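You operate a simulated robot arm through the tools that you are given. There is no shell and no other tool.

The job below is to be done with a simulated robot arm. You get a single attempt, and the scene is never put back.

TASK
Ladle sauce into the white dip cup to its line, then snap cup lid and tub lid on.
Fine: the level stands at the blue line; the ladle goes back empty on its rest; nothing spills.

It is judged by the outcome, as a careful person would: the job done as asked, and still so three seconds after it is handed in. It fails if anything else is knocked over, pushed out of place, dropped, spilled or broken. A push-on lid holds only when it is set on centred and level and pressed home; a screw cap is set on level and turned clockwise until tight.

THE ROBOT
A 6-joint arm with a two-finger parallel gripper, fixed in place. Base frame: the origin is on the floor under the middle of its stand, x ahead of it, y to its left, z up; the work surface is at about z = 0.9. Readings come in m, degrees, newtons and seconds.
With the tool pointing down near the work surface it reaches from about 0.24 to 0.66 m from the base axis. Its first joint turns from -66.0 to 66.0 degrees. Payload 2.9 kg.
The tool frame sits at the grasp point between the pads (the TCP): z along the fingers, y along the line on which they close. The tips reach 0.03 m beyond it. Largest opening 0.11 m; finger width 0.02, thickness 0.01; the body of the gripper, 0.048 by 0.112 m, starts 0.055 m behind the TCP.
Orientation is that of the tool frame in the base frame, as a unit quaternion [x, y, z, w]. With the fingers straight down and closing along the base's y, the tool's x points along the base's -x, its y along +y and its z along -z.

THE INTERFACE
- The arm moves only by the tool apply_moves. Its argument "commands" is a list of rows, each a list of 3 entries, a list of its own where there are three numbers: the shift along the base's x, y, z in m, then the turn, a rotation vector about the base's x, y, z in degrees, then the opening, from 0 (shut) to 1 (fully open). In form: [[[tx, ty, tz], [wx, wy, wz], fingers], ...]. A call has 1 to 20 rows; each row shifts and turns the commanded pose from where the row before left it. Each row takes 0.2 s and may step no farther than 0.05 m and 8.6 degrees from the row before; otherwise, or with a gripper value out of range, the whole call is refused. A pose out of reach is approached as far as the arm can. The call stops where the force on the tool passes 60 N (or 10 N more than at its start, if that is more) or the arm is blocked; 0.2 s more then pass. Each finger travels about 0.108 m/s and halts on what it meets, pressing with about 44 N; the grip force reading is that of the motor and also rises with nothing between the fingers. The clock runs only during rows and for 0.2 s after the last one: add rows that do not move to give the fingers time. The reply holds the time, the measured pose of the TCP, the force on the tool along the base axes, the opening and the grip force, in the units named above and with some noise, with the torque about the TCP (base axes, N m) and any sound that the robot's microphone picked up.
- Cameras (640 x 400 px; columns grow to the right, rows downward): "scene" is fixed at [0.0863, 0.4379, 1.3954]; the picture's right is [-0.67, -0.74, 0.00], its down [-0.36, 0.33, -0.87] and it looks along [0.65, -0.59, -0.49] (base axes); focal length 255 px, centre (320, 200). "wrist" rides on the gripper at [0.072, 0.017, -0.103] in the tool frame; the picture's right is [-0.23, 0.97, 0.00], its down [-0.76, -0.18, -0.62] and it looks along [-0.61, -0.14, 0.78] (tool axes); focal length 222 px, centre (320, 200). There is no depth. A picture from a camera that has moved, and an enlarged one, comes with that camera's place and axes in the base frame and with its lens.
- camera(camera): a new picture of that camera. The clock stands still meanwhile.
- enlarge(camera, box): a new picture of the part [left, top, right, bottom] of that camera's present view, enlarged. The clock stands still meanwhile.
- close_job(): hands the job in; it is judged then, once.

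Places have to be worked out from the pictures, the camera data and where the tool is seen. Open the gripper and draw the arm clear of the work before you hand the job in, unless the task says otherwise.

The tools are called after ">>>" by a JSON object that holds its "name" and its "arguments". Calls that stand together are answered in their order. apply_moves: Moves the arm, as the interface text tells. Its arguments: {"type":"object","properties":{"commands":{"type":"array","items":{"type":"array"}}},"required":["commands"]} The other tools are called the same way: camera (camera) takes a picture; enlarge (camera, box) takes an enlarged picture of a part of a camera's view; close_job () hands the job in.

At the start:

```text
time: 0.0
tool_pos: [0.386, 0.0335, 1.2967]
orientation: [-0.001, 1.0, 0.0, 0.0]
contact_force: [0.1, -0.5, -1.2]
ft_torque: [0.0, 0.01, 0.0]
width: 0.1098
grip_force: 0.1
```

scene: 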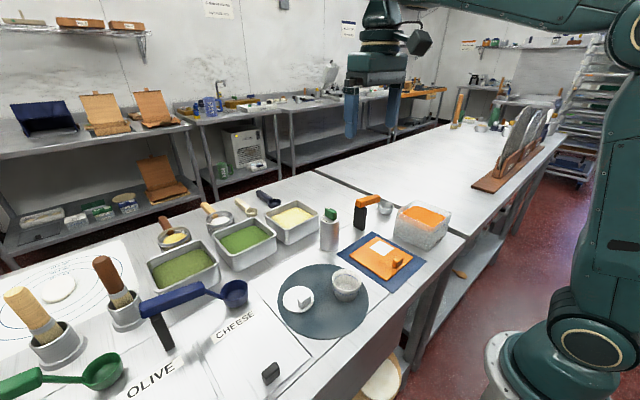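
wrist: 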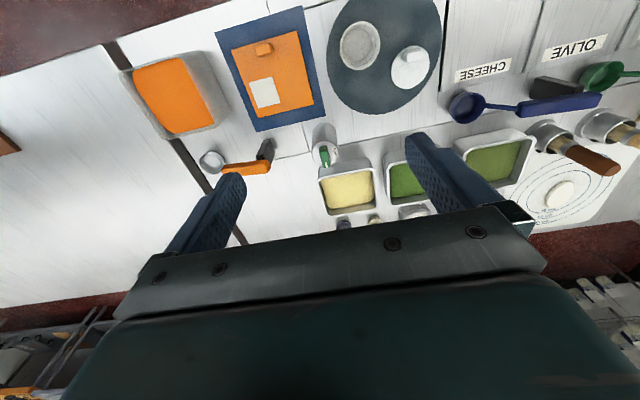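

I start by looking closely at the work area: the orange tub, its lid on the blue mat, the ladles, the white dip cup and its lid on the dark disc.

>>> {"name": "enlarge", "arguments": {"camera": "scene", "box": [260, 170, 460, 300]}}

>>> {"name": "enlarge", "arguments": {"camera": "scene", "box": [260, 240, 400, 350]}}

>>> {"name": "enlarge", "arguments": {"camera": "wrist", "box": [120, 0, 340, 180]}}

>>> {"name": "enlarge", "arguments": {"camera": "wrist", "box": [310, 0, 450, 110]}}

>>> {"name": "enlarge", "arguments": {"camera": "scene", "box": [340, 180, 460, 290]}}

```text
3.08 times, centred on (360, 235) of scene
camera zoom: at [0.0863, 0.4379, 1.3954], right [-0.67, -0.74, 0.0], down [-0.36, 0.33, -0.87], along [0.65, -0.59, -0.49], focal length 786 px, centre (197, 92)
```

zoom: 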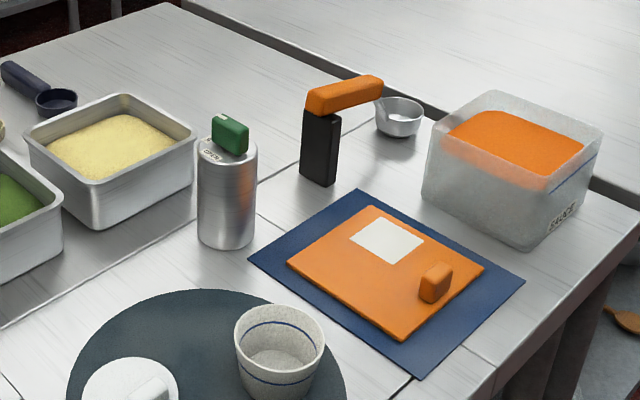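

```text
3.64 times, centred on (330, 295) of scene
camera zoom: at [0.0863, 0.4379, 1.3954], right [-0.67, -0.74, 0.0], down [-0.36, 0.33, -0.87], along [0.65, -0.59, -0.49], focal length 928 px, centre (284, -146)
```

zoom: 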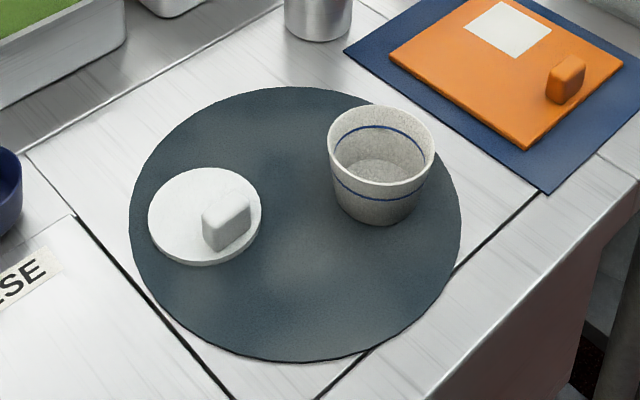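

```text
2.22 times, centred on (230, 90) of wrist
camera zoom: at [0.3135, 0.0526, 1.4002], right [0.23, 0.97, 0.0], down [0.76, -0.18, 0.62], along [0.61, -0.14, -0.78], focal length 494 px, centre (520, 444)
```

zoom: 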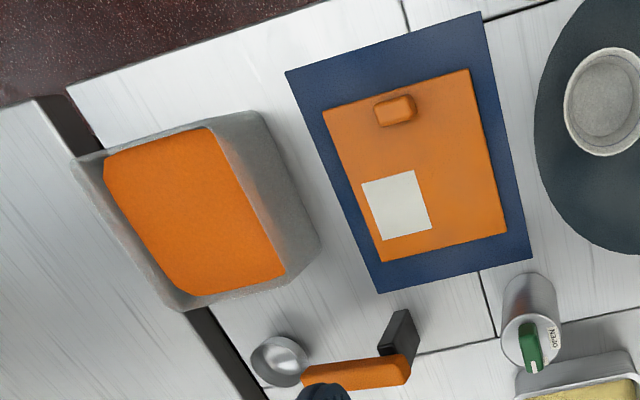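

```text
3.64 times, centred on (380, 55) of wrist
camera zoom: at [0.3135, 0.0526, 1.4002], right [0.23, 0.97, 0.0], down [0.76, -0.18, 0.62], along [0.61, -0.14, -0.78], focal length 808 px, centre (102, 727)
```

zoom: 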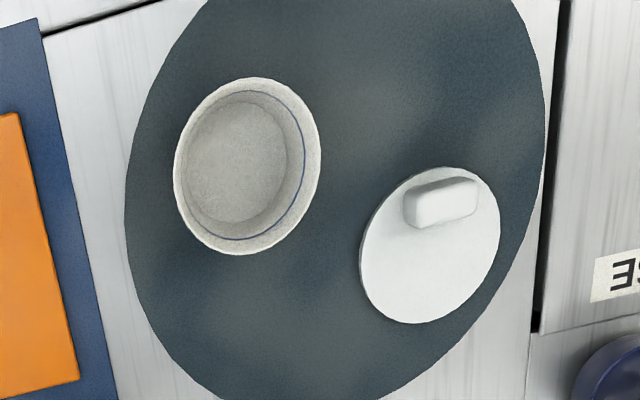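

```text
3.64 times, centred on (400, 235) of scene
camera zoom: at [0.0863, 0.4379, 1.3954], right [-0.67, -0.74, 0.0], down [-0.36, 0.33, -0.87], along [0.65, -0.59, -0.49], focal length 928 px, centre (29, 73)
```

zoom: 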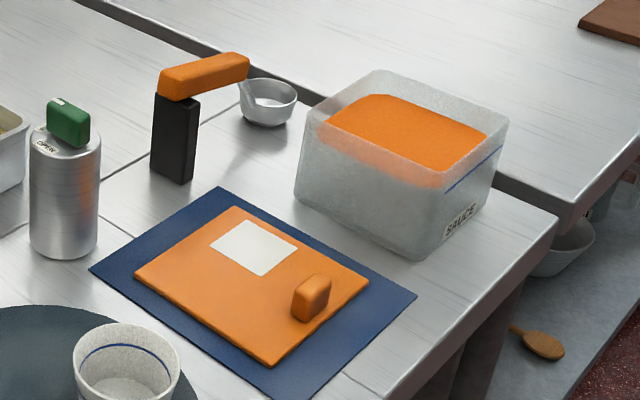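

The ladle hangs on the black rest near (0.45, -0.1), with the tub and its lid nearby. I take enlarged pictures of the ladle, the tub and the cup to read their shapes.

>>> {"name": "enlarge", "arguments": {"camera": "scene", "box": [345, 185, 405, 240]}}

>>> {"name": "enlarge", "arguments": {"camera": "scene", "box": [385, 190, 460, 255]}}

>>> {"name": "enlarge", "arguments": {"camera": "scene", "box": [270, 255, 380, 325]}}

>>> {"name": "enlarge", "arguments": {"camera": "wrist", "box": [190, 120, 290, 190]}}

```text
7.27 times, centred on (375, 212) of scene
camera zoom: at [0.0863, 0.4379, 1.3954], right [-0.67, -0.74, 0.0], down [-0.36, 0.33, -0.87], along [0.65, -0.59, -0.49], focal length 1856 px, centre (-80, 109)
```

zoom: 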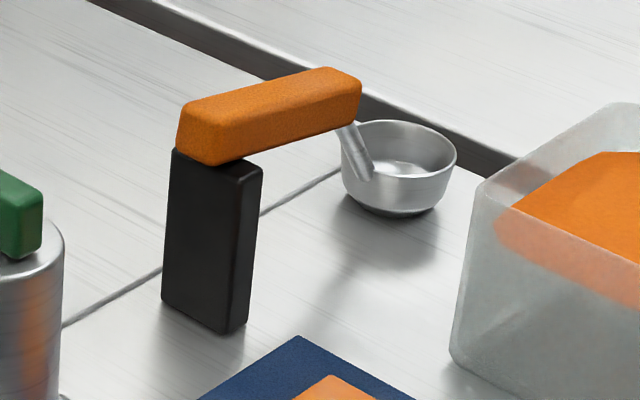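

```text
6.15 times, centred on (422, 222) of scene
camera zoom: at [0.0863, 0.4379, 1.3954], right [-0.67, -0.74, 0.0], down [-0.36, 0.33, -0.87], along [0.65, -0.59, -0.49], focal length 1571 px, centre (-311, 62)
```

zoom: 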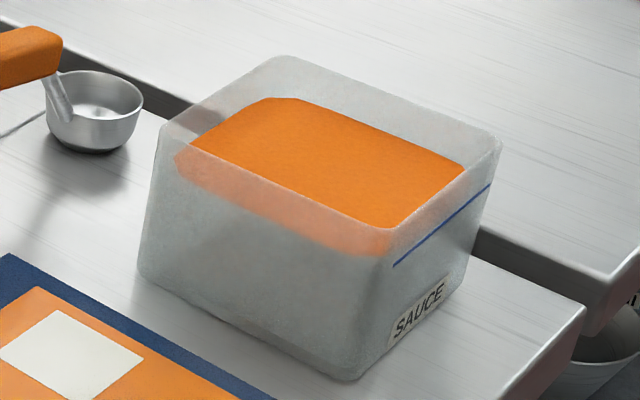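

```text
5.71 times, centred on (325, 290) of scene
camera zoom: at [0.0863, 0.4379, 1.3954], right [-0.67, -0.74, 0.0], down [-0.36, 0.33, -0.87], along [0.65, -0.59, -0.49], focal length 1459 px, centre (291, -314)
```

zoom: 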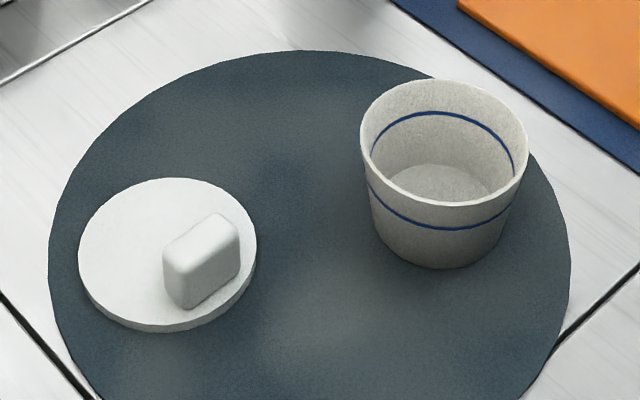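

```text
5.71 times, centred on (240, 155) of wrist
camera zoom: at [0.3135, 0.0526, 1.4002], right [0.23, 0.97, 0.0], down [0.76, -0.18, 0.62], along [0.61, -0.14, -0.78], focal length 1269 px, centre (777, 457)
```

zoom: 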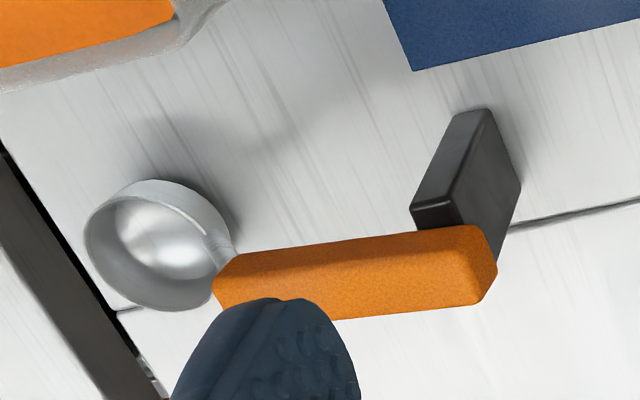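

The ladle bowl rests on the table near (0.51, -0.26) and its handle lies on the black post along y near x = 0.51, with the top at about z = 1.01. I turn the gripper by -90° about z and go above it, still high, to look from closer.

>>> {"name": "apply_moves", "arguments": {"commands": [[[0.0104, -0.0121, -0.0088], [0, 0, -8.18], 1], [[0.0104, -0.0121, -0.0088], [0, 0, -8.18], 1], [[0.0104, -0.0121, -0.0088], [0, 0, -8.18], 1], [[0.0104, -0.0121, -0.0088], [0, 0, -8.18], 1], [[0.0104, -0.0121, -0.0088], [0, 0, -8.18], 1], [[0.0104, -0.0121, -0.0088], [0, 0, -8.18], 1], [[0.0104, -0.0121, -0.0088], [0, 0, -8.18], 1], [[0.0104, -0.0121, -0.0088], [0, 0, -8.18], 1], [[0.0104, -0.0121, -0.0088], [0, 0, -8.18], 1], [[0.0104, -0.0121, -0.0088], [0, 0, -8.18], 1], [[0.0104, -0.0121, -0.0088], [0, 0, -8.18], 1]]}}

>>> {"name": "camera", "arguments": {"camera": "wrist"}}

>>> {"name": "camera", "arguments": {"camera": "scene"}}

```text
time: 2.4
tool_pos: [0.4994, -0.0976, 1.2008]
orientation: [0.708, 0.706, 0.0, 0.0]
contact_force: [0.6, -1.0, 0.5]
ft_torque: [0.0, -0.01, 0.01]
width: 0.1098
grip_force: 0.0
```

```text
taken
camera wrist: at [0.5167, -0.0238, 1.3035], right [0.97, -0.23, 0.0], down [-0.18, -0.76, 0.62], along [-0.14, -0.61, -0.78], focal length 222 px, centre (320, 200)
```

wrist: 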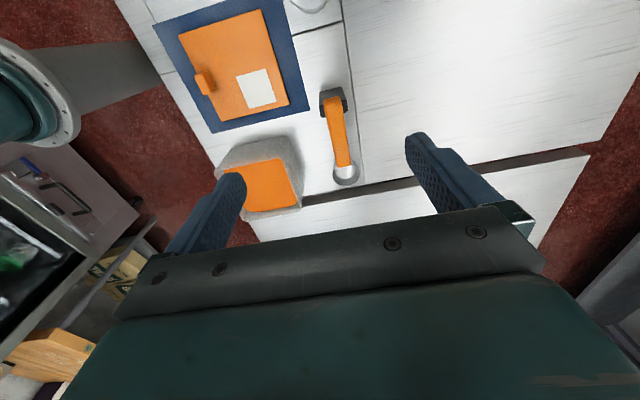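

```text
taken
```

scene: 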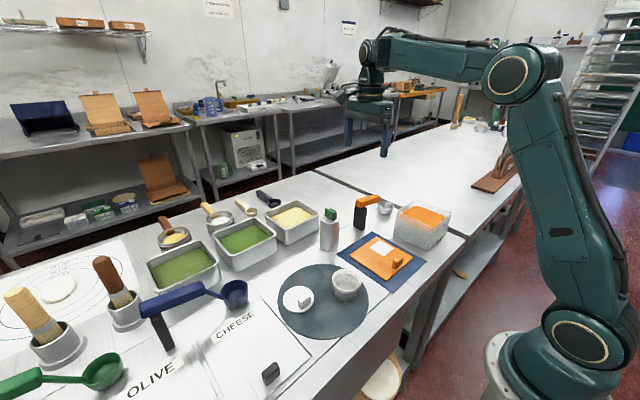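

The turn worked. I enlarge the wrist view on the ladle, the lid and the tub to place them.

>>> {"name": "enlarge", "arguments": {"camera": "wrist", "box": [300, 80, 370, 200]}}

>>> {"name": "enlarge", "arguments": {"camera": "wrist", "box": [150, 0, 310, 140]}}

>>> {"name": "enlarge", "arguments": {"camera": "wrist", "box": [200, 120, 370, 230]}}

```text
3.33 times, centred on (335, 140) of wrist
camera zoom: at [0.5167, -0.0238, 1.3035], right [0.97, -0.23, 0.0], down [-0.18, -0.76, 0.62], along [-0.14, -0.61, -0.78], focal length 740 px, centre (270, 400)
```

zoom: 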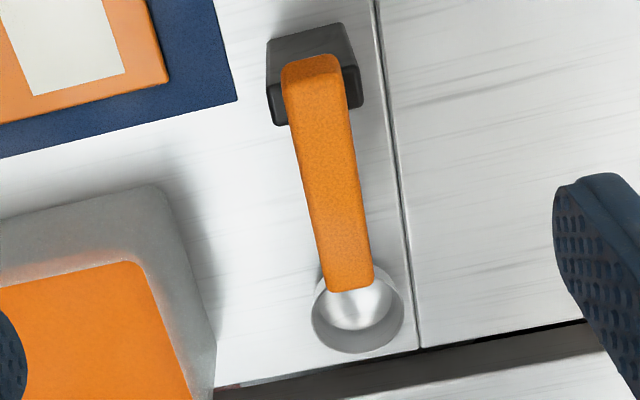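

```text
2.86 times, centred on (230, 70) of wrist
camera zoom: at [0.5167, -0.0238, 1.3035], right [0.97, -0.23, 0.0], down [-0.18, -0.76, 0.62], along [-0.14, -0.61, -0.78], focal length 635 px, centre (577, 571)
```

zoom: 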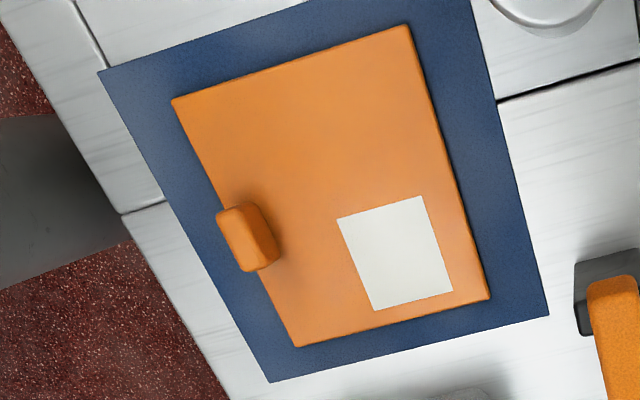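

```text
3.64 times, centred on (285, 175) of wrist
camera zoom: at [0.5167, -0.0238, 1.3035], right [0.97, -0.23, 0.0], down [-0.18, -0.76, 0.62], along [-0.14, -0.61, -0.78], focal length 808 px, centre (447, 291)
```

zoom: 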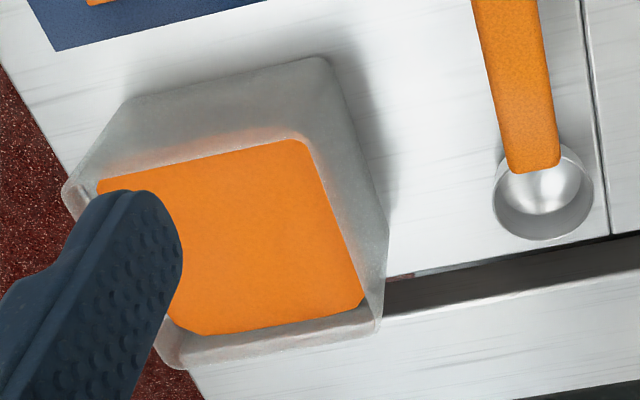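

The handle runs almost exactly along y at x ≈ 0.513 from y = -0.103 to -0.198, with its centre at z ≈ 0.996. I go down to just above it with the fingers partly open and look again before gripping.

>>> {"name": "apply_moves", "arguments": {"commands": [[[0.0035, -0.0168, -0.02], [0, 0, 0], 0.7], [[0.0035, -0.0168, -0.02], [0, 0, 0], 0.6], [[0.0035, -0.0168, -0.02], [0, 0, 0], 0.6], [[0.0036, -0.017, -0.02], [0, 0, 0], 0.6], [[0, 0, -0.02], [0, 0, 0], 0.6], [[0, 0, 0], [0, 0, 0], 0.6]]}}

>>> {"name": "camera", "arguments": {"camera": "wrist"}}

>>> {"name": "enlarge", "arguments": {"camera": "scene", "box": [335, 140, 455, 245]}}

```text
time: 3.8
tool_pos: [0.5165, -0.165, 1.1001]
orientation: [0.707, 0.707, 0.0, 0.0]
contact_force: [0.1, -0.3, 0.1]
ft_torque: [-0.02, 0.0, 0.01]
width: 0.0659
grip_force: 0.0
```

```text
taken
camera wrist: at [0.5336, -0.0917, 1.2039], right [0.97, -0.23, 0.0], down [-0.18, -0.76, 0.62], along [-0.14, -0.61, -0.78], focal length 222 px, centre (320, 200)
```

wrist: 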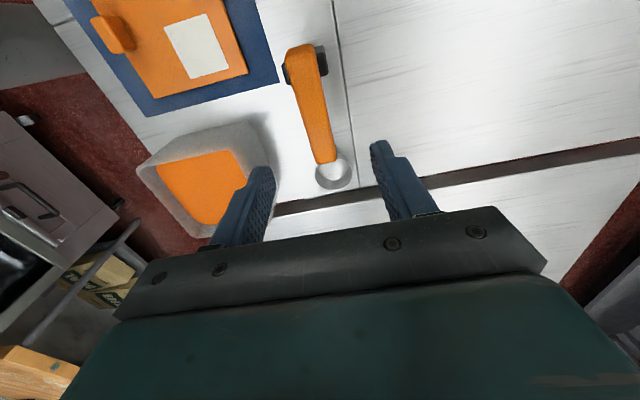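

```text
3.81 times, centred on (395, 192) of scene
camera zoom: at [0.0863, 0.4379, 1.3954], right [-0.67, -0.74, 0.0], down [-0.36, 0.33, -0.87], along [0.65, -0.59, -0.49], focal length 972 px, centre (34, 229)
```

zoom: 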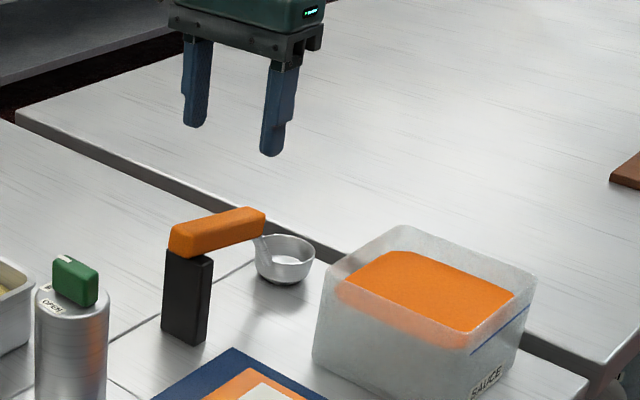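

I enlarge the wrist view of the handle and bowl to fix the handle's x and its yaw.

>>> {"name": "enlarge", "arguments": {"camera": "wrist", "box": [260, 30, 380, 200]}}

>>> {"name": "enlarge", "arguments": {"camera": "wrist", "box": [120, 100, 290, 240]}}

```text
2.35 times, centred on (320, 115) of wrist
camera zoom: at [0.5336, -0.0917, 1.2039], right [0.97, -0.23, 0.0], down [-0.18, -0.76, 0.62], along [-0.14, -0.61, -0.78], focal length 523 px, centre (320, 400)
```

zoom: 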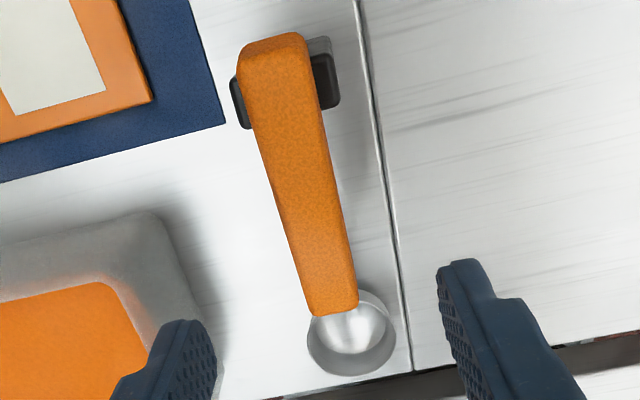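

```text
2.86 times, centred on (205, 170) of wrist
camera zoom: at [0.5336, -0.0917, 1.2039], right [0.97, -0.23, 0.0], down [-0.18, -0.76, 0.62], along [-0.14, -0.61, -0.78], focal length 635 px, centre (649, 286)
```

zoom: 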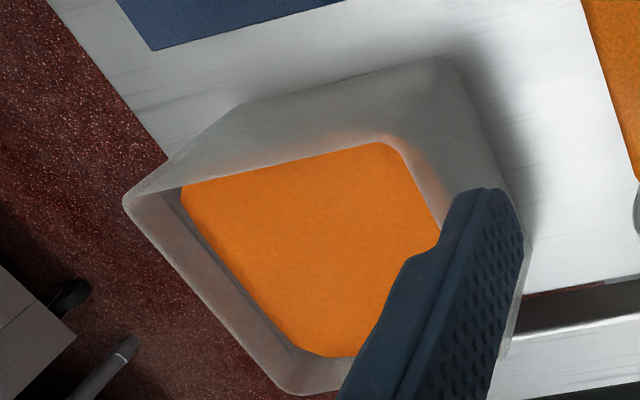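

The handle centre is about 2 mm to the -x side of the TCP, aligned with y. I go down so the TCP is at the handle's mid height (z ≈ 0.998), leaving the fingers open for now.

>>> {"name": "apply_moves", "arguments": {"commands": [[[-0.001, 0, -0.02], [0, 0, 0], 0.6], [[-0.001, 0, -0.02], [0, 0, 0], 0.6], [[0, 0, -0.02], [0, 0, 0], 0.6], [[0, 0, -0.02], [0, 0, 0], 0.6], [[0, 0, -0.012], [0, 0, 0], 0.6], [[0, 0, -0.01], [0, 0, 0], 0.6], [[0, 0, 0], [0, 0, 0], 0.6]]}}

>>> {"name": "enlarge", "arguments": {"camera": "scene", "box": [335, 140, 455, 245]}}

>>> {"name": "camera", "arguments": {"camera": "wrist"}}

```text
time: 5.4
tool_pos: [0.5133, -0.1648, 0.9973]
orientation: [0.708, 0.706, 0.0, 0.0]
contact_force: [-0.5, 0.5, 0.2]
ft_torque: [0.0, -0.02, -0.02]
width: 0.066
grip_force: 0.1
```

```text
3.81 times, centred on (395, 192) of scene
camera zoom: at [0.0863, 0.4379, 1.3954], right [-0.67, -0.74, 0.0], down [-0.36, 0.33, -0.87], along [0.65, -0.59, -0.49], focal length 972 px, centre (34, 229)
```

zoom: 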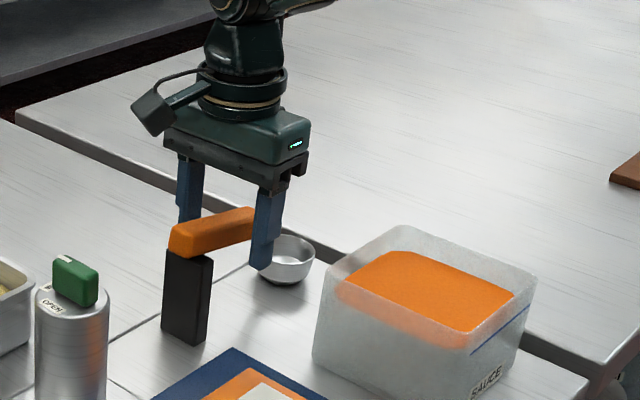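

```text
taken
camera wrist: at [0.5303, -0.092, 1.1016], right [0.97, -0.23, 0.0], down [-0.18, -0.76, 0.62], along [-0.14, -0.61, -0.78], focal length 222 px, centre (320, 200)
```

wrist: 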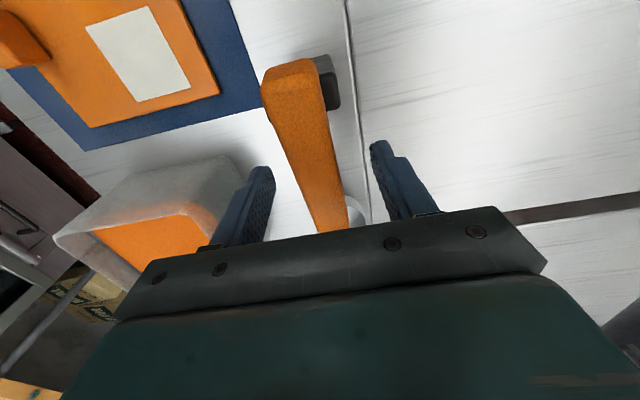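

The handle sits centred between the pads. I close the fingers and give them time.

>>> {"name": "apply_moves", "arguments": {"commands": [[[0, 0, 0], [0, 0, 0], 0.3], [[0, 0, 0], [0, 0, 0], 0.1], [[0, 0, 0], [0, 0, 0], 0.0], [[0, 0, 0], [0, 0, 0], 0.0], [[0, 0, 0], [0, 0, 0], 0.0]]}}

>>> {"name": "enlarge", "arguments": {"camera": "scene", "box": [335, 140, 455, 245]}}

```text
time: 6.6
tool_pos: [0.5144, -0.1659, 0.9976]
orientation: [0.707, 0.707, 0.0, 0.0]
contact_force: [0.1, 0.3, -0.1]
ft_torque: [0.03, 0.03, -0.01]
width: 0.0232
grip_force: 44.3
```

```text
3.81 times, centred on (395, 192) of scene
camera zoom: at [0.0863, 0.4379, 1.3954], right [-0.67, -0.74, 0.0], down [-0.36, 0.33, -0.87], along [0.65, -0.59, -0.49], focal length 972 px, centre (34, 229)
```

zoom: 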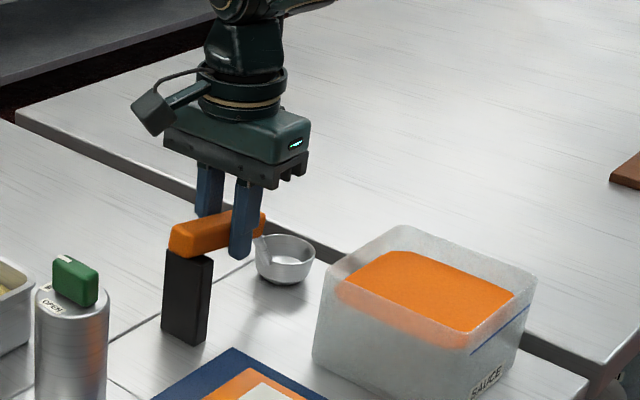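

The grip holds at 23 mm with 44 N. I lift the ladle straight up 0.14 m and check that it hangs level.

>>> {"name": "apply_moves", "arguments": {"commands": [[[0, 0, 0.01], [0, 0, 0], 0], [[0, 0, 0.02], [0, 0, 0], 0], [[0, 0, 0.03], [0, 0, 0], 0], [[0, 0, 0.03], [0, 0, 0], 0], [[0, 0, 0.03], [0, 0, 0], 0], [[0, 0, 0.02], [0, 0, 0], 0], [[0, 0, 0], [0, 0, 0], 0]]}}

>>> {"name": "enlarge", "arguments": {"camera": "scene", "box": [335, 120, 455, 245]}}

>>> {"name": "camera", "arguments": {"camera": "wrist"}}

```text
time: 8.2
tool_pos: [0.5121, -0.1669, 1.1383]
orientation: [0.707, 0.707, 0.0, 0.001]
contact_force: [-0.9, 0.1, -0.6]
ft_torque: [0.0, -0.01, -0.02]
width: 0.0232
grip_force: 44.0
```

```text
3.20 times, centred on (395, 182) of scene
camera zoom: at [0.0863, 0.4379, 1.3954], right [-0.67, -0.74, 0.0], down [-0.36, 0.33, -0.87], along [0.65, -0.59, -0.49], focal length 817 px, centre (80, 256)
```

zoom: 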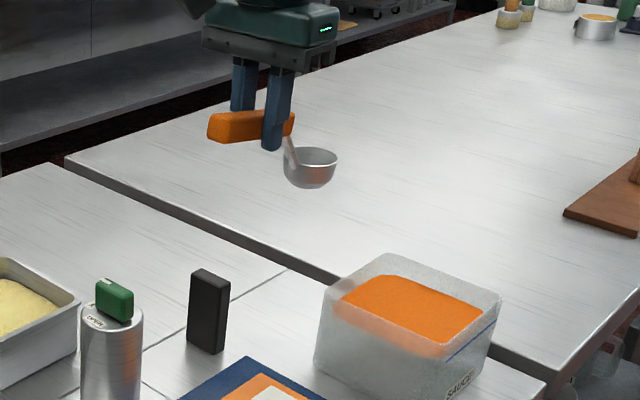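

```text
taken
camera wrist: at [0.5283, -0.0942, 1.2424], right [0.97, -0.23, 0.0], down [-0.18, -0.76, 0.62], along [-0.14, -0.61, -0.78], focal length 222 px, centre (320, 200)
```

wrist: 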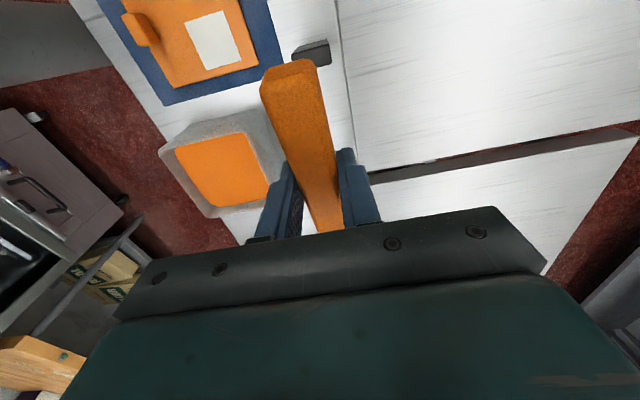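

The ladle hangs level and the post stayed put. I carry it over the tub so the bowl comes above the tub's middle, about (0.361, -0.235).

>>> {"name": "apply_moves", "arguments": {"commands": [[[-0.02, 0.003, 0], [0, 0, 0], 0], [[-0.03, 0.006, 0], [0, 0, 0], 0], [[-0.03, 0.006, 0], [0, 0, 0], 0], [[-0.03, 0.006, 0], [0, 0, 0], 0], [[-0.0225, 0.003, 0], [0, 0, 0], 0], [[-0.02, 0.002, 0], [0, 0, 0], 0], [[0, 0, 0], [0, 0, 0], 0]]}}

>>> {"name": "enlarge", "arguments": {"camera": "scene", "box": [365, 140, 475, 250]}}

>>> {"name": "camera", "arguments": {"camera": "wrist"}}

```text
time: 9.8
tool_pos: [0.3603, -0.1412, 1.1375]
orientation: [0.707, 0.707, 0.0, 0.0]
contact_force: [0.8, 0.4, -1.1]
ft_torque: [0.05, -0.01, 0.02]
width: 0.0231
grip_force: 43.7
```

```text
3.64 times, centred on (420, 195) of scene
camera zoom: at [0.0863, 0.4379, 1.3954], right [-0.67, -0.74, 0.0], down [-0.36, 0.33, -0.87], along [0.65, -0.59, -0.49], focal length 928 px, centre (-44, 218)
```

zoom: 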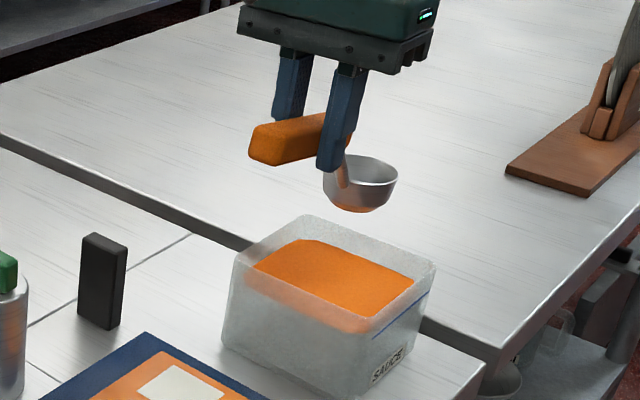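

```text
taken
camera wrist: at [0.3775, -0.0663, 1.241], right [0.97, -0.23, 0.0], down [-0.18, -0.76, 0.62], along [-0.14, -0.61, -0.78], focal length 222 px, centre (320, 200)
```

wrist: 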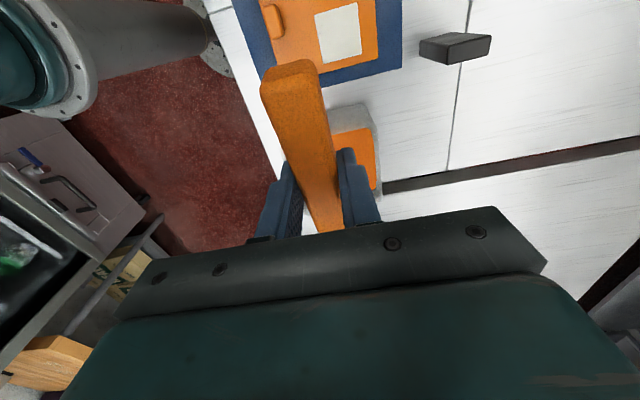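

The bowl hangs over the tub at about (0.36, -0.238), clear of the walls all round. I lower it in small steps until its bottom is close to the sauce and look.

>>> {"name": "apply_moves", "arguments": {"commands": [[[0, 0, -0.015], [0, 0, 0], 0], [[0, 0, -0.015], [0, 0, 0], 0], [[0, 0, -0.01], [0, 0, 0], 0], [[0, 0, -0.01], [0, 0, 0], 0], [[0, 0, 0], [0, 0, 0], 0]]}}

>>> {"name": "enlarge", "arguments": {"camera": "scene", "box": [375, 170, 465, 255]}}

```text
time: 11.0
tool_pos: [0.3591, -0.1411, 1.0879]
orientation: [0.706, 0.708, 0.0, 0.0]
contact_force: [-0.3, 0.1, -1.1]
ft_torque: [0.05, 0.0, 0.03]
width: 0.023
grip_force: 44.3
```

```text
4.71 times, centred on (420, 212) of scene
camera zoom: at [0.0863, 0.4379, 1.3954], right [-0.67, -0.74, 0.0], down [-0.36, 0.33, -0.87], along [0.65, -0.59, -0.49], focal length 1201 px, centre (-151, 141)
```

zoom: 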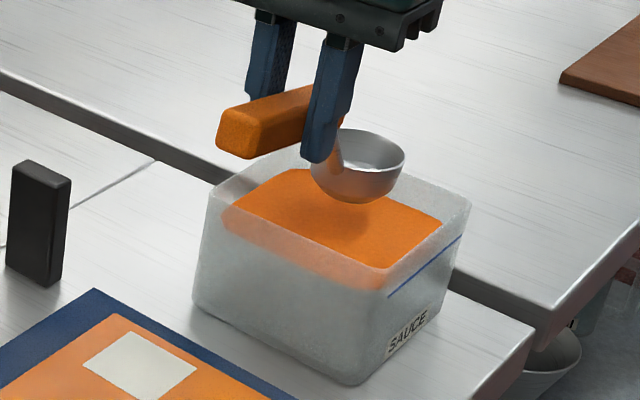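

The bowl is well inside the tub outline, just above the sauce. I lower it slowly another 0.057 m so that the rim dips below the surface.

>>> {"name": "apply_moves", "arguments": {"commands": [[[0, 0, -0.008], [0, 0, 0], 0], [[0, 0, -0.006], [0, 0, 0], 0], [[0, 0, -0.006], [0, 0, 0], 0], [[0, 0, -0.006], [0, 0, 0], 0], [[0, 0, -0.006], [0, 0, 0], 0], [[0, 0, -0.006], [0, 0, 0], 0], [[0, 0, -0.005], [0, 0, 0], 0], [[0, 0, 0], [0, 0, 0], 0]]}}

>>> {"name": "enlarge", "arguments": {"camera": "scene", "box": [375, 170, 465, 255]}}

```text
time: 12.8
tool_pos: [0.3622, -0.1395, 1.0451]
orientation: [0.707, 0.707, 0.0, 0.0]
contact_force: [0.6, 0.7, -1.6]
ft_torque: [0.04, 0.0, 0.0]
width: 0.023
grip_force: 43.9
```

```text
4.71 times, centred on (420, 212) of scene
camera zoom: at [0.0863, 0.4379, 1.3954], right [-0.67, -0.74, 0.0], down [-0.36, 0.33, -0.87], along [0.65, -0.59, -0.49], focal length 1201 px, centre (-151, 141)
```

zoom: 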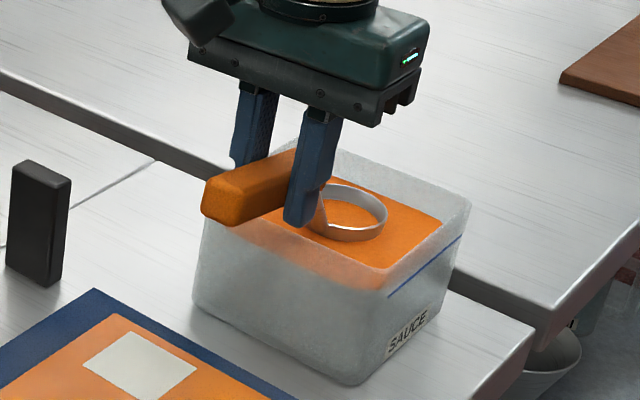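

The rim stands about 8 mm proud of the surface, nothing has touched. I go down another 0.018 m slowly and hold so it fills.

>>> {"name": "apply_moves", "arguments": {"commands": [[[0, 0, -0.004], [0, 0, 0], 0], [[0, 0, -0.004], [0, 0, 0], 0], [[0, 0, -0.004], [0, 0, 0], 0], [[0, 0, -0.003], [0, 0, 0], 0], [[0, 0, -0.003], [0, 0, 0], 0], [[0, 0, 0], [0, 0, 0], 0], [[0, 0, 0], [0, 0, 0], 0]]}}

>>> {"name": "enlarge", "arguments": {"camera": "scene", "box": [375, 170, 465, 255]}}

```text
time: 14.4
tool_pos: [0.3607, -0.1401, 1.0272]
orientation: [0.707, 0.707, 0.0, 0.0]
contact_force: [0.2, 0.5, -0.8]
ft_torque: [0.04, 0.0, 0.0]
width: 0.0234
grip_force: 43.6
```

```text
4.71 times, centred on (420, 212) of scene
camera zoom: at [0.0863, 0.4379, 1.3954], right [-0.67, -0.74, 0.0], down [-0.36, 0.33, -0.87], along [0.65, -0.59, -0.49], focal length 1201 px, centre (-151, 141)
```

zoom: 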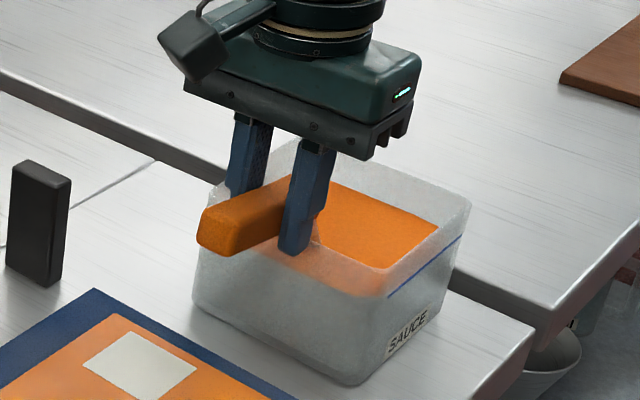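

The bowl is fully submerged. I raise it slowly, still inside the tub, to see how full it is.

>>> {"name": "apply_moves", "arguments": {"commands": [[[0, 0, 0.004], [0, 0, 0], 0], [[0, 0, 0.006], [0, 0, 0], 0], [[0, 0, 0.008], [0, 0, 0], 0], [[0, 0, 0.008], [0, 0, 0], 0], [[0, 0, 0.008], [0, 0, 0], 0], [[0, 0, 0.008], [0, 0, 0], 0], [[0, 0, 0.006], [0, 0, 0], 0], [[0, 0, 0.004], [0, 0, 0], 0], [[0, 0, 0.0], [0, 0, 0], 0]]}}

>>> {"name": "enlarge", "arguments": {"camera": "scene", "box": [375, 160, 465, 245]}}

```text
time: 16.4
tool_pos: [0.3603, -0.1391, 1.0792]
orientation: [0.707, 0.707, 0.0, 0.0]
contact_force: [-0.4, -0.5, -0.6]
ft_torque: [0.02, 0.01, 0.01]
width: 0.0232
grip_force: 43.2
```

```text
4.71 times, centred on (420, 202) of scene
camera zoom: at [0.0863, 0.4379, 1.3954], right [-0.67, -0.74, 0.0], down [-0.36, 0.33, -0.87], along [0.65, -0.59, -0.49], focal length 1201 px, centre (-151, 188)
```

zoom: 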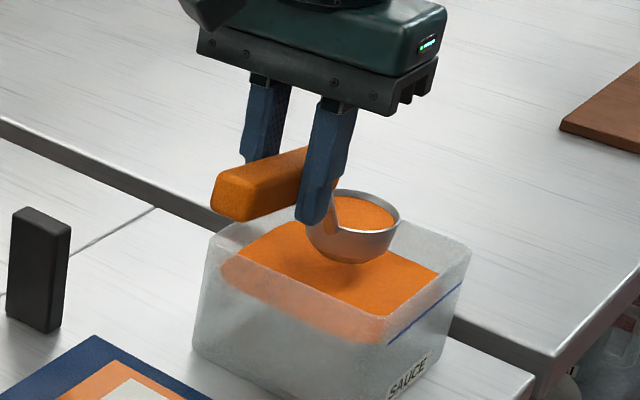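

The bowl holds sauce to a few millimetres below its rim, and nothing dripped outside. I lift it clear of the tub wall and carry it smoothly towards the cup, stopping part-way to measure the cup with the wrist camera.

>>> {"name": "apply_moves", "arguments": {"commands": [[[0, 0, 0.006], [0, 0, 0], 0], [[0, 0, 0.012], [0, 0, 0], 0], [[0, 0, 0.015], [0, 0, 0], 0], [[0, 0, 0.015], [0, 0, 0], 0], [[0, 0, 0.008], [0, 0, 0], 0], [[0, 0, 0.004], [0, 0, 0], 0], [[0, 0.004, 0], [0, 0, 0], 0], [[0, 0.009, 0], [0, 0, 0], 0], [[0, 0.014, 0], [0, 0, 0], 0], [[0, 0.019, 0], [0, 0, 0], 0], [[0, 0.022, 0], [0, 0, 0], 0], [[0, 0.022, 0], [0, 0, 0], 0], [[0, 0.022, 0], [0, 0, 0], 0], [[0, 0.022, 0], [0, 0, 0], 0], [[0, 0.018, 0], [0, 0, 0], 0], [[0, 0.014, 0], [0, 0, 0], 0], [[0, 0.009, 0], [0, 0, 0], 0], [[0, 0.006, 0], [0, 0, 0], 0], [[0, 0, 0], [0, 0, 0], 0]]}}

>>> {"name": "camera", "arguments": {"camera": "wrist"}}

>>> {"name": "camera", "arguments": {"camera": "scene"}}

```text
time: 20.4
tool_pos: [0.3594, 0.0404, 1.1374]
orientation: [0.707, 0.707, 0.0, 0.0]
contact_force: [-0.7, 0.8, -1.2]
ft_torque: [0.05, 0.02, -0.01]
width: 0.0231
grip_force: 43.9
```

```text
taken
camera wrist: at [0.3764, 0.1146, 1.2424], right [0.97, -0.23, 0.0], down [-0.18, -0.76, 0.62], along [-0.14, -0.61, -0.78], focal length 222 px, centre (320, 200)
```

wrist: 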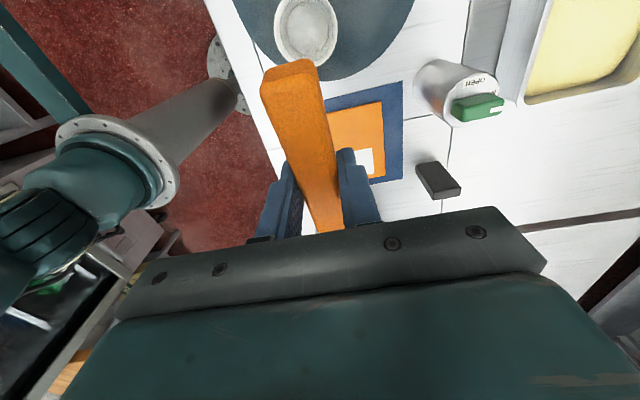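

```text
taken
```

scene: 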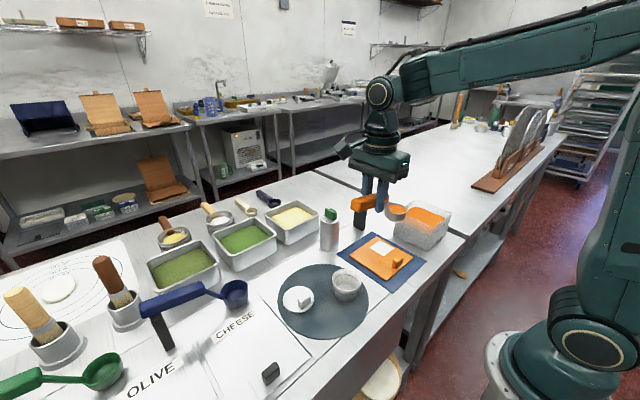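

>>> {"name": "enlarge", "arguments": {"camera": "wrist", "box": [230, 0, 390, 100]}}

>>> {"name": "enlarge", "arguments": {"camera": "scene", "box": [340, 160, 470, 260]}}

```text
4.00 times, centred on (310, 50) of wrist
camera zoom: at [0.3764, 0.1146, 1.2424], right [0.97, -0.23, 0.0], down [-0.18, -0.76, 0.62], along [-0.14, -0.61, -0.78], focal length 888 px, centre (360, 800)
```

zoom: 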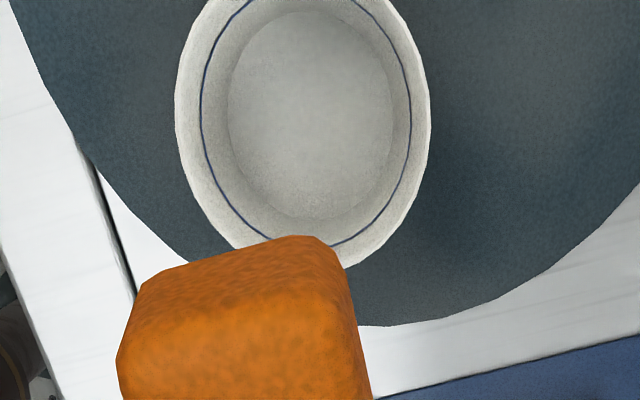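

```text
4.00 times, centred on (405, 210) of scene
camera zoom: at [0.0863, 0.4379, 1.3954], right [-0.67, -0.74, 0.0], down [-0.36, 0.33, -0.87], along [0.65, -0.59, -0.49], focal length 1021 px, centre (-20, 160)
```

zoom: 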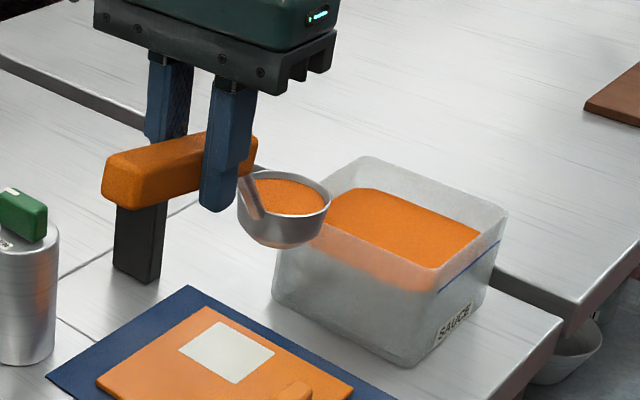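

The cup centre works out at (0.360, 0.112), its rim at z ≈ 0.954, and my TCP x of 0.360 already matches it. I carry the full bowl on along y until its far lip is over the cup's middle, still high.

>>> {"name": "apply_moves", "arguments": {"commands": [[[0, 0.004, 0], [0, 0, 0], 0], [[0, 0.009, 0], [0, 0, 0], 0], [[0, 0.014, 0], [0, 0, 0], 0], [[0, 0.019, 0], [0, 0, 0], 0], [[0, 0.022, 0], [0, 0, 0], 0], [[0, 0.022, 0], [0, 0, 0], 0], [[0, 0.022, 0], [0, 0, 0], 0], [[0, 0.022, 0], [0, 0, 0], 0], [[0, 0.02, 0], [0, 0, 0], 0], [[0, 0.016, 0], [0, 0, 0], 0], [[0, 0.012, 0], [0, 0, 0], 0], [[0, 0.009, 0], [0, 0, 0], 0], [[0, 0.005, 0], [0, 0, 0], 0], [[0, 0.0005, 0], [0, 0, 0], 0], [[0, 0, 0], [0, 0, 0], 0]]}}

>>> {"name": "camera", "arguments": {"camera": "scene"}}

>>> {"name": "camera", "arguments": {"camera": "wrist"}}

```text
time: 23.6
tool_pos: [0.3615, 0.2378, 1.1399]
orientation: [0.707, 0.707, 0.0, 0.0]
contact_force: [0.4, -0.1, -0.9]
ft_torque: [0.05, 0.02, 0.01]
width: 0.023
grip_force: 44.2
```

```text
taken
```

scene: 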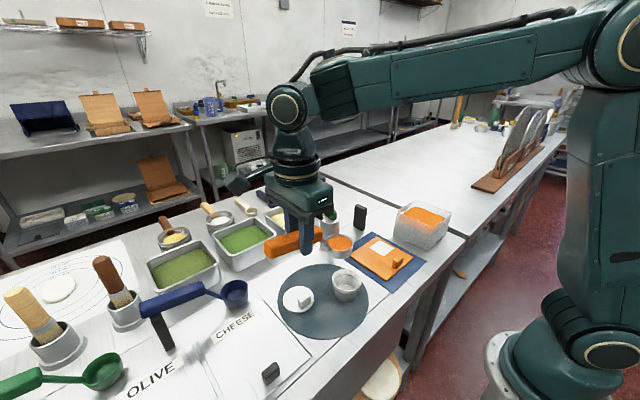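

```text
taken
camera wrist: at [0.3775, 0.311, 1.2422], right [0.97, -0.23, 0.0], down [-0.18, -0.76, 0.62], along [-0.14, -0.61, -0.78], focal length 222 px, centre (320, 200)
```

wrist: 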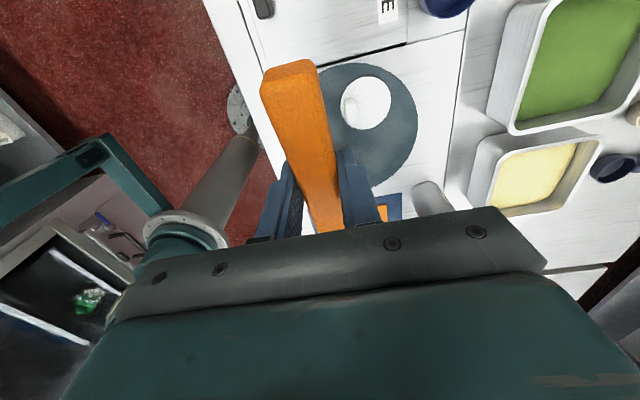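

I enlarge the scene view to check the bowl's lip against the cup before going lower.

>>> {"name": "enlarge", "arguments": {"camera": "scene", "box": [260, 200, 400, 320]}}

```text
3.33 times, centred on (330, 260) of scene
camera zoom: at [0.0863, 0.4379, 1.3954], right [-0.67, -0.74, 0.0], down [-0.36, 0.33, -0.87], along [0.65, -0.59, -0.49], focal length 851 px, centre (287, 0)
```

zoom: 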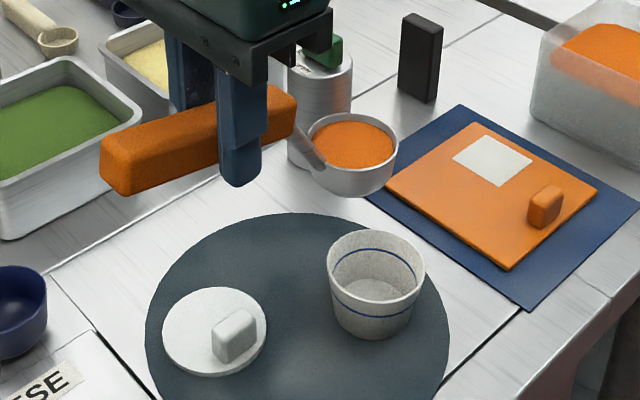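

The lip is over the cup's middle. I lower to about 2 cm above the cup rim and begin with a very small tilt of 5° about x, keeping the lip in place, then check that the arm follows.

>>> {"name": "apply_moves", "arguments": {"commands": [[[0, 0, -0.008], [0, 0, 0], 0], [[0, 0, -0.013], [0, 0, 0], 0], [[0, 0, -0.015], [0, 0, 0], 0], [[0, 0, -0.015], [0, 0, 0], 0], [[0, 0, -0.009], [0, 0, 0], 0], [[0, 0, -0.005], [0, 0, 0], 0], [[0, -0.0032, 0.0002], [2.5, 0, 0], 0], [[0, -0.0033, 0.0002], [2.5, 0, 0], 0], [[0, 0, 0], [0, 0, 0], 0]]}}

>>> {"name": "enlarge", "arguments": {"camera": "scene", "box": [260, 200, 400, 320]}}

```text
time: 25.6
tool_pos: [0.3617, 0.2307, 1.0741]
orientation: [0.706, 0.707, 0.031, -0.03]
contact_force: [-0.9, 0.6, -0.7]
ft_torque: [0.04, 0.04, -0.02]
width: 0.0231
grip_force: 44.3
```

```text
3.33 times, centred on (330, 260) of scene
camera zoom: at [0.0863, 0.4379, 1.3954], right [-0.67, -0.74, 0.0], down [-0.36, 0.33, -0.87], along [0.65, -0.59, -0.49], focal length 851 px, centre (287, 0)
```

zoom: 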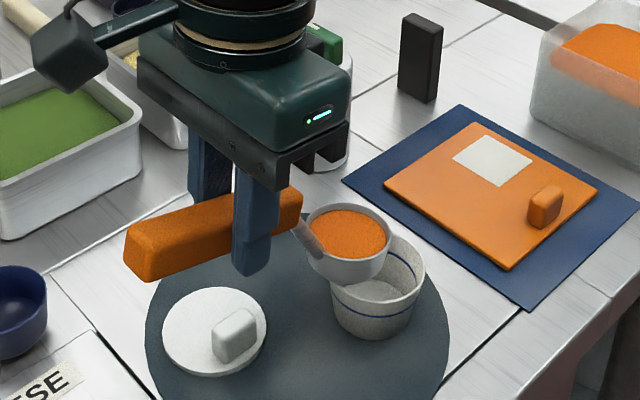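

The tilt is going the right way and the lip stays over the cup. I tilt on to 20° in 2.5° steps, keeping the lip fixed, then look at what flows.

>>> {"name": "apply_moves", "arguments": {"commands": [[[0, -0.0035, 0.005], [2.5, 0, 0], 0], [[0, -0.0036, 0.0048], [2.5, 0, 0], 0], [[0, -0.0039, 0.0046], [2.5, 0, 0], 0], [[0, -0.004, 0.0045], [2.5, 0, 0], 0], [[0, 0, 0], [0, 0, 0], 0]]}}

>>> {"name": "enlarge", "arguments": {"camera": "scene", "box": [300, 230, 390, 310]}}

```text
time: 26.8
tool_pos: [0.3603, 0.2152, 1.0922]
orientation: [0.701, 0.701, 0.092, -0.092]
contact_force: [0.4, 0.2, -0.7]
ft_torque: [0.02, -0.01, 0.0]
width: 0.0233
grip_force: 44.3
```

```text
5.00 times, centred on (345, 270) of scene
camera zoom: at [0.0863, 0.4379, 1.3954], right [-0.67, -0.74, 0.0], down [-0.36, 0.33, -0.87], along [0.65, -0.59, -0.49], focal length 1276 px, centre (195, -150)
```

zoom: 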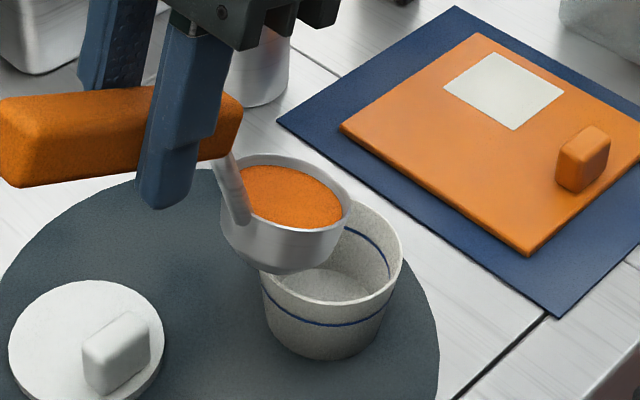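

At 15° the sauce has just reached the lip, which sits within a few millimetres of the cup's centre. I tilt on to 25° and look again.

>>> {"name": "apply_moves", "arguments": {"commands": [[[0, -0.0043, 0.0043], [2.5, 0, 0], 0], [[0, -0.0044, 0.0041], [2.5, 0, 0], 0], [[0, -0.0046, 0.0039], [2.5, 0, 0], 0], [[0, -0.0048, 0.0038], [2.5, 0, 0], 0], [[0, 0, 0], [0, 0, 0], 0]]}}

>>> {"name": "enlarge", "arguments": {"camera": "scene", "box": [300, 230, 390, 310]}}

```text
time: 28.0
tool_pos: [0.3609, 0.1979, 1.1087]
orientation: [0.69, 0.691, 0.154, -0.153]
contact_force: [0.0, 0.4, -0.2]
ft_torque: [0.02, -0.02, 0.05]
width: 0.0232
grip_force: 43.9
```

```text
5.00 times, centred on (345, 270) of scene
camera zoom: at [0.0863, 0.4379, 1.3954], right [-0.67, -0.74, 0.0], down [-0.36, 0.33, -0.87], along [0.65, -0.59, -0.49], focal length 1276 px, centre (195, -150)
```

zoom: 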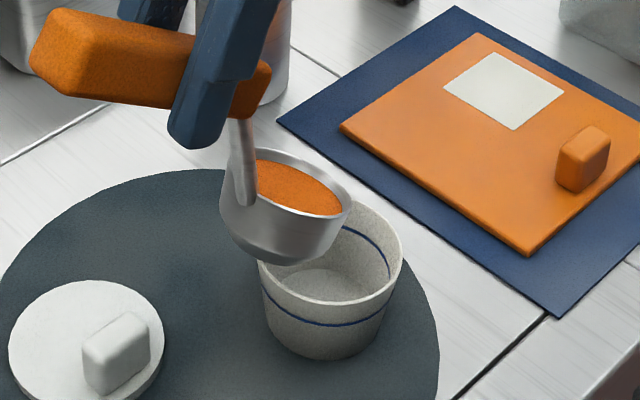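

The sauce is at the lip's edge now but none has fallen. I tilt on to 32.5° in small steps with pauses.

>>> {"name": "apply_moves", "arguments": {"commands": [[[0, -0.0049, 0.0035], [2.5, 0, 0], 0], [[0, -0.0051, 0.0033], [2.5, 0, 0], 0], [[0, -0.0052, 0.003], [2.5, 0, 0], 0], [[0, 0, 0], [0, 0, 0], 0]]}}

>>> {"name": "enlarge", "arguments": {"camera": "scene", "box": [300, 230, 390, 310]}}

```text
time: 29.0
tool_pos: [0.3621, 0.1831, 1.118]
orientation: [0.679, 0.679, 0.198, -0.198]
contact_force: [-0.2, -0.3, -1.7]
ft_torque: [0.0, 0.0, 0.0]
width: 0.0233
grip_force: 44.2
```

```text
5.00 times, centred on (345, 270) of scene
camera zoom: at [0.0863, 0.4379, 1.3954], right [-0.67, -0.74, 0.0], down [-0.36, 0.33, -0.87], along [0.65, -0.59, -0.49], focal length 1276 px, centre (195, -150)
```

zoom: 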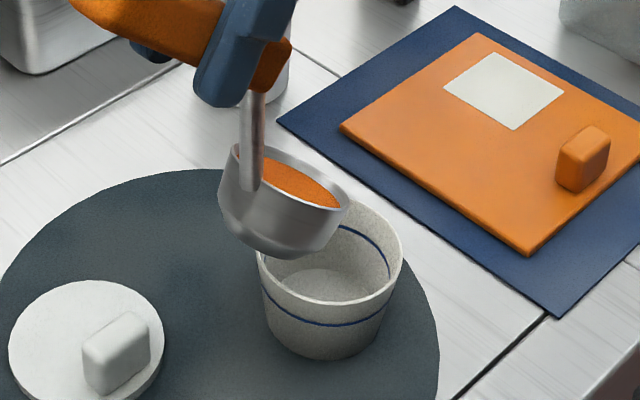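

Nothing has fallen at 32.5°. I tilt on to 40° in the same way.

>>> {"name": "apply_moves", "arguments": {"commands": [[[0, -0.0054, 0.0028], [2.5, 0, 0], 0], [[0, -0.0055, 0.0026], [2.5, 0, 0], 0], [[0, -0.0056, 0.0024], [2.5, 0, 0], 0], [[0, 0, 0], [0, 0, 0], 0]]}}

>>> {"name": "enlarge", "arguments": {"camera": "scene", "box": [300, 230, 390, 310]}}

```text
time: 30.0
tool_pos: [0.3595, 0.1652, 1.1269]
orientation: [0.664, 0.664, 0.242, -0.242]
contact_force: [0.0, 0.0, -0.6]
ft_torque: [0.02, 0.03, 0.0]
width: 0.0232
grip_force: 43.7
```

```text
5.00 times, centred on (345, 270) of scene
camera zoom: at [0.0863, 0.4379, 1.3954], right [-0.67, -0.74, 0.0], down [-0.36, 0.33, -0.87], along [0.65, -0.59, -0.49], focal length 1276 px, centre (195, -150)
```

zoom: 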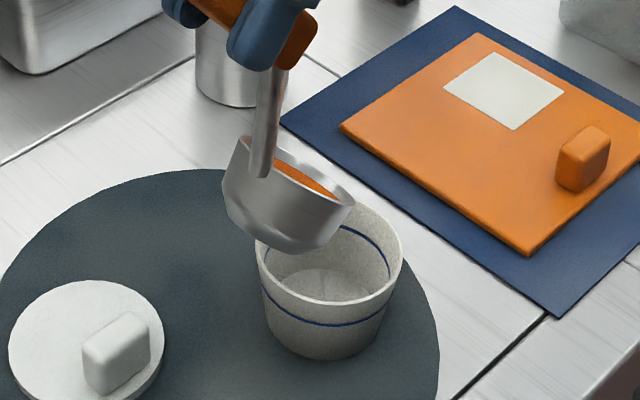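

Still nothing has flowed; this sauce seems thick or the model pours only at steeper tilt. I go on to 47.5°, small steps.

>>> {"name": "apply_moves", "arguments": {"commands": [[[0, -0.0056, 0.002], [2.5, 0, 0], 0], [[0, -0.0058, 0.0019], [2.5, 0, 0], 0], [[0, -0.0058, 0.0016], [2.5, 0, 0], 0]]}}

>>> {"name": "enlarge", "arguments": {"camera": "scene", "box": [300, 230, 390, 310]}}

```text
time: 30.8
tool_pos: [0.3599, 0.1482, 1.1323]
orientation: [0.647, 0.647, 0.285, -0.285]
contact_force: [-0.2, 0.1, -0.6]
ft_torque: [-0.02, 0.0, 0.03]
width: 0.023
grip_force: 44.3
```

```text
5.00 times, centred on (345, 270) of scene
camera zoom: at [0.0863, 0.4379, 1.3954], right [-0.67, -0.74, 0.0], down [-0.36, 0.33, -0.87], along [0.65, -0.59, -0.49], focal length 1276 px, centre (195, -150)
```

zoom: 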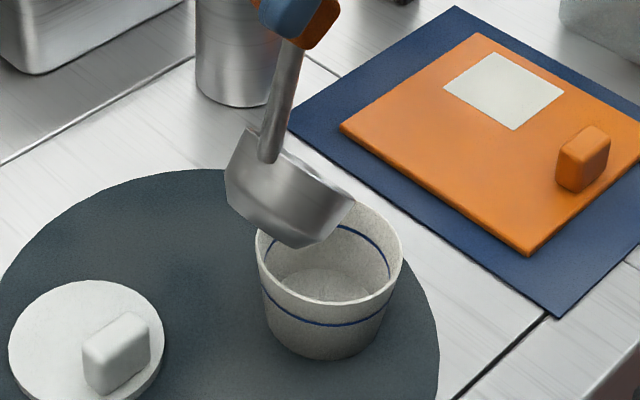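

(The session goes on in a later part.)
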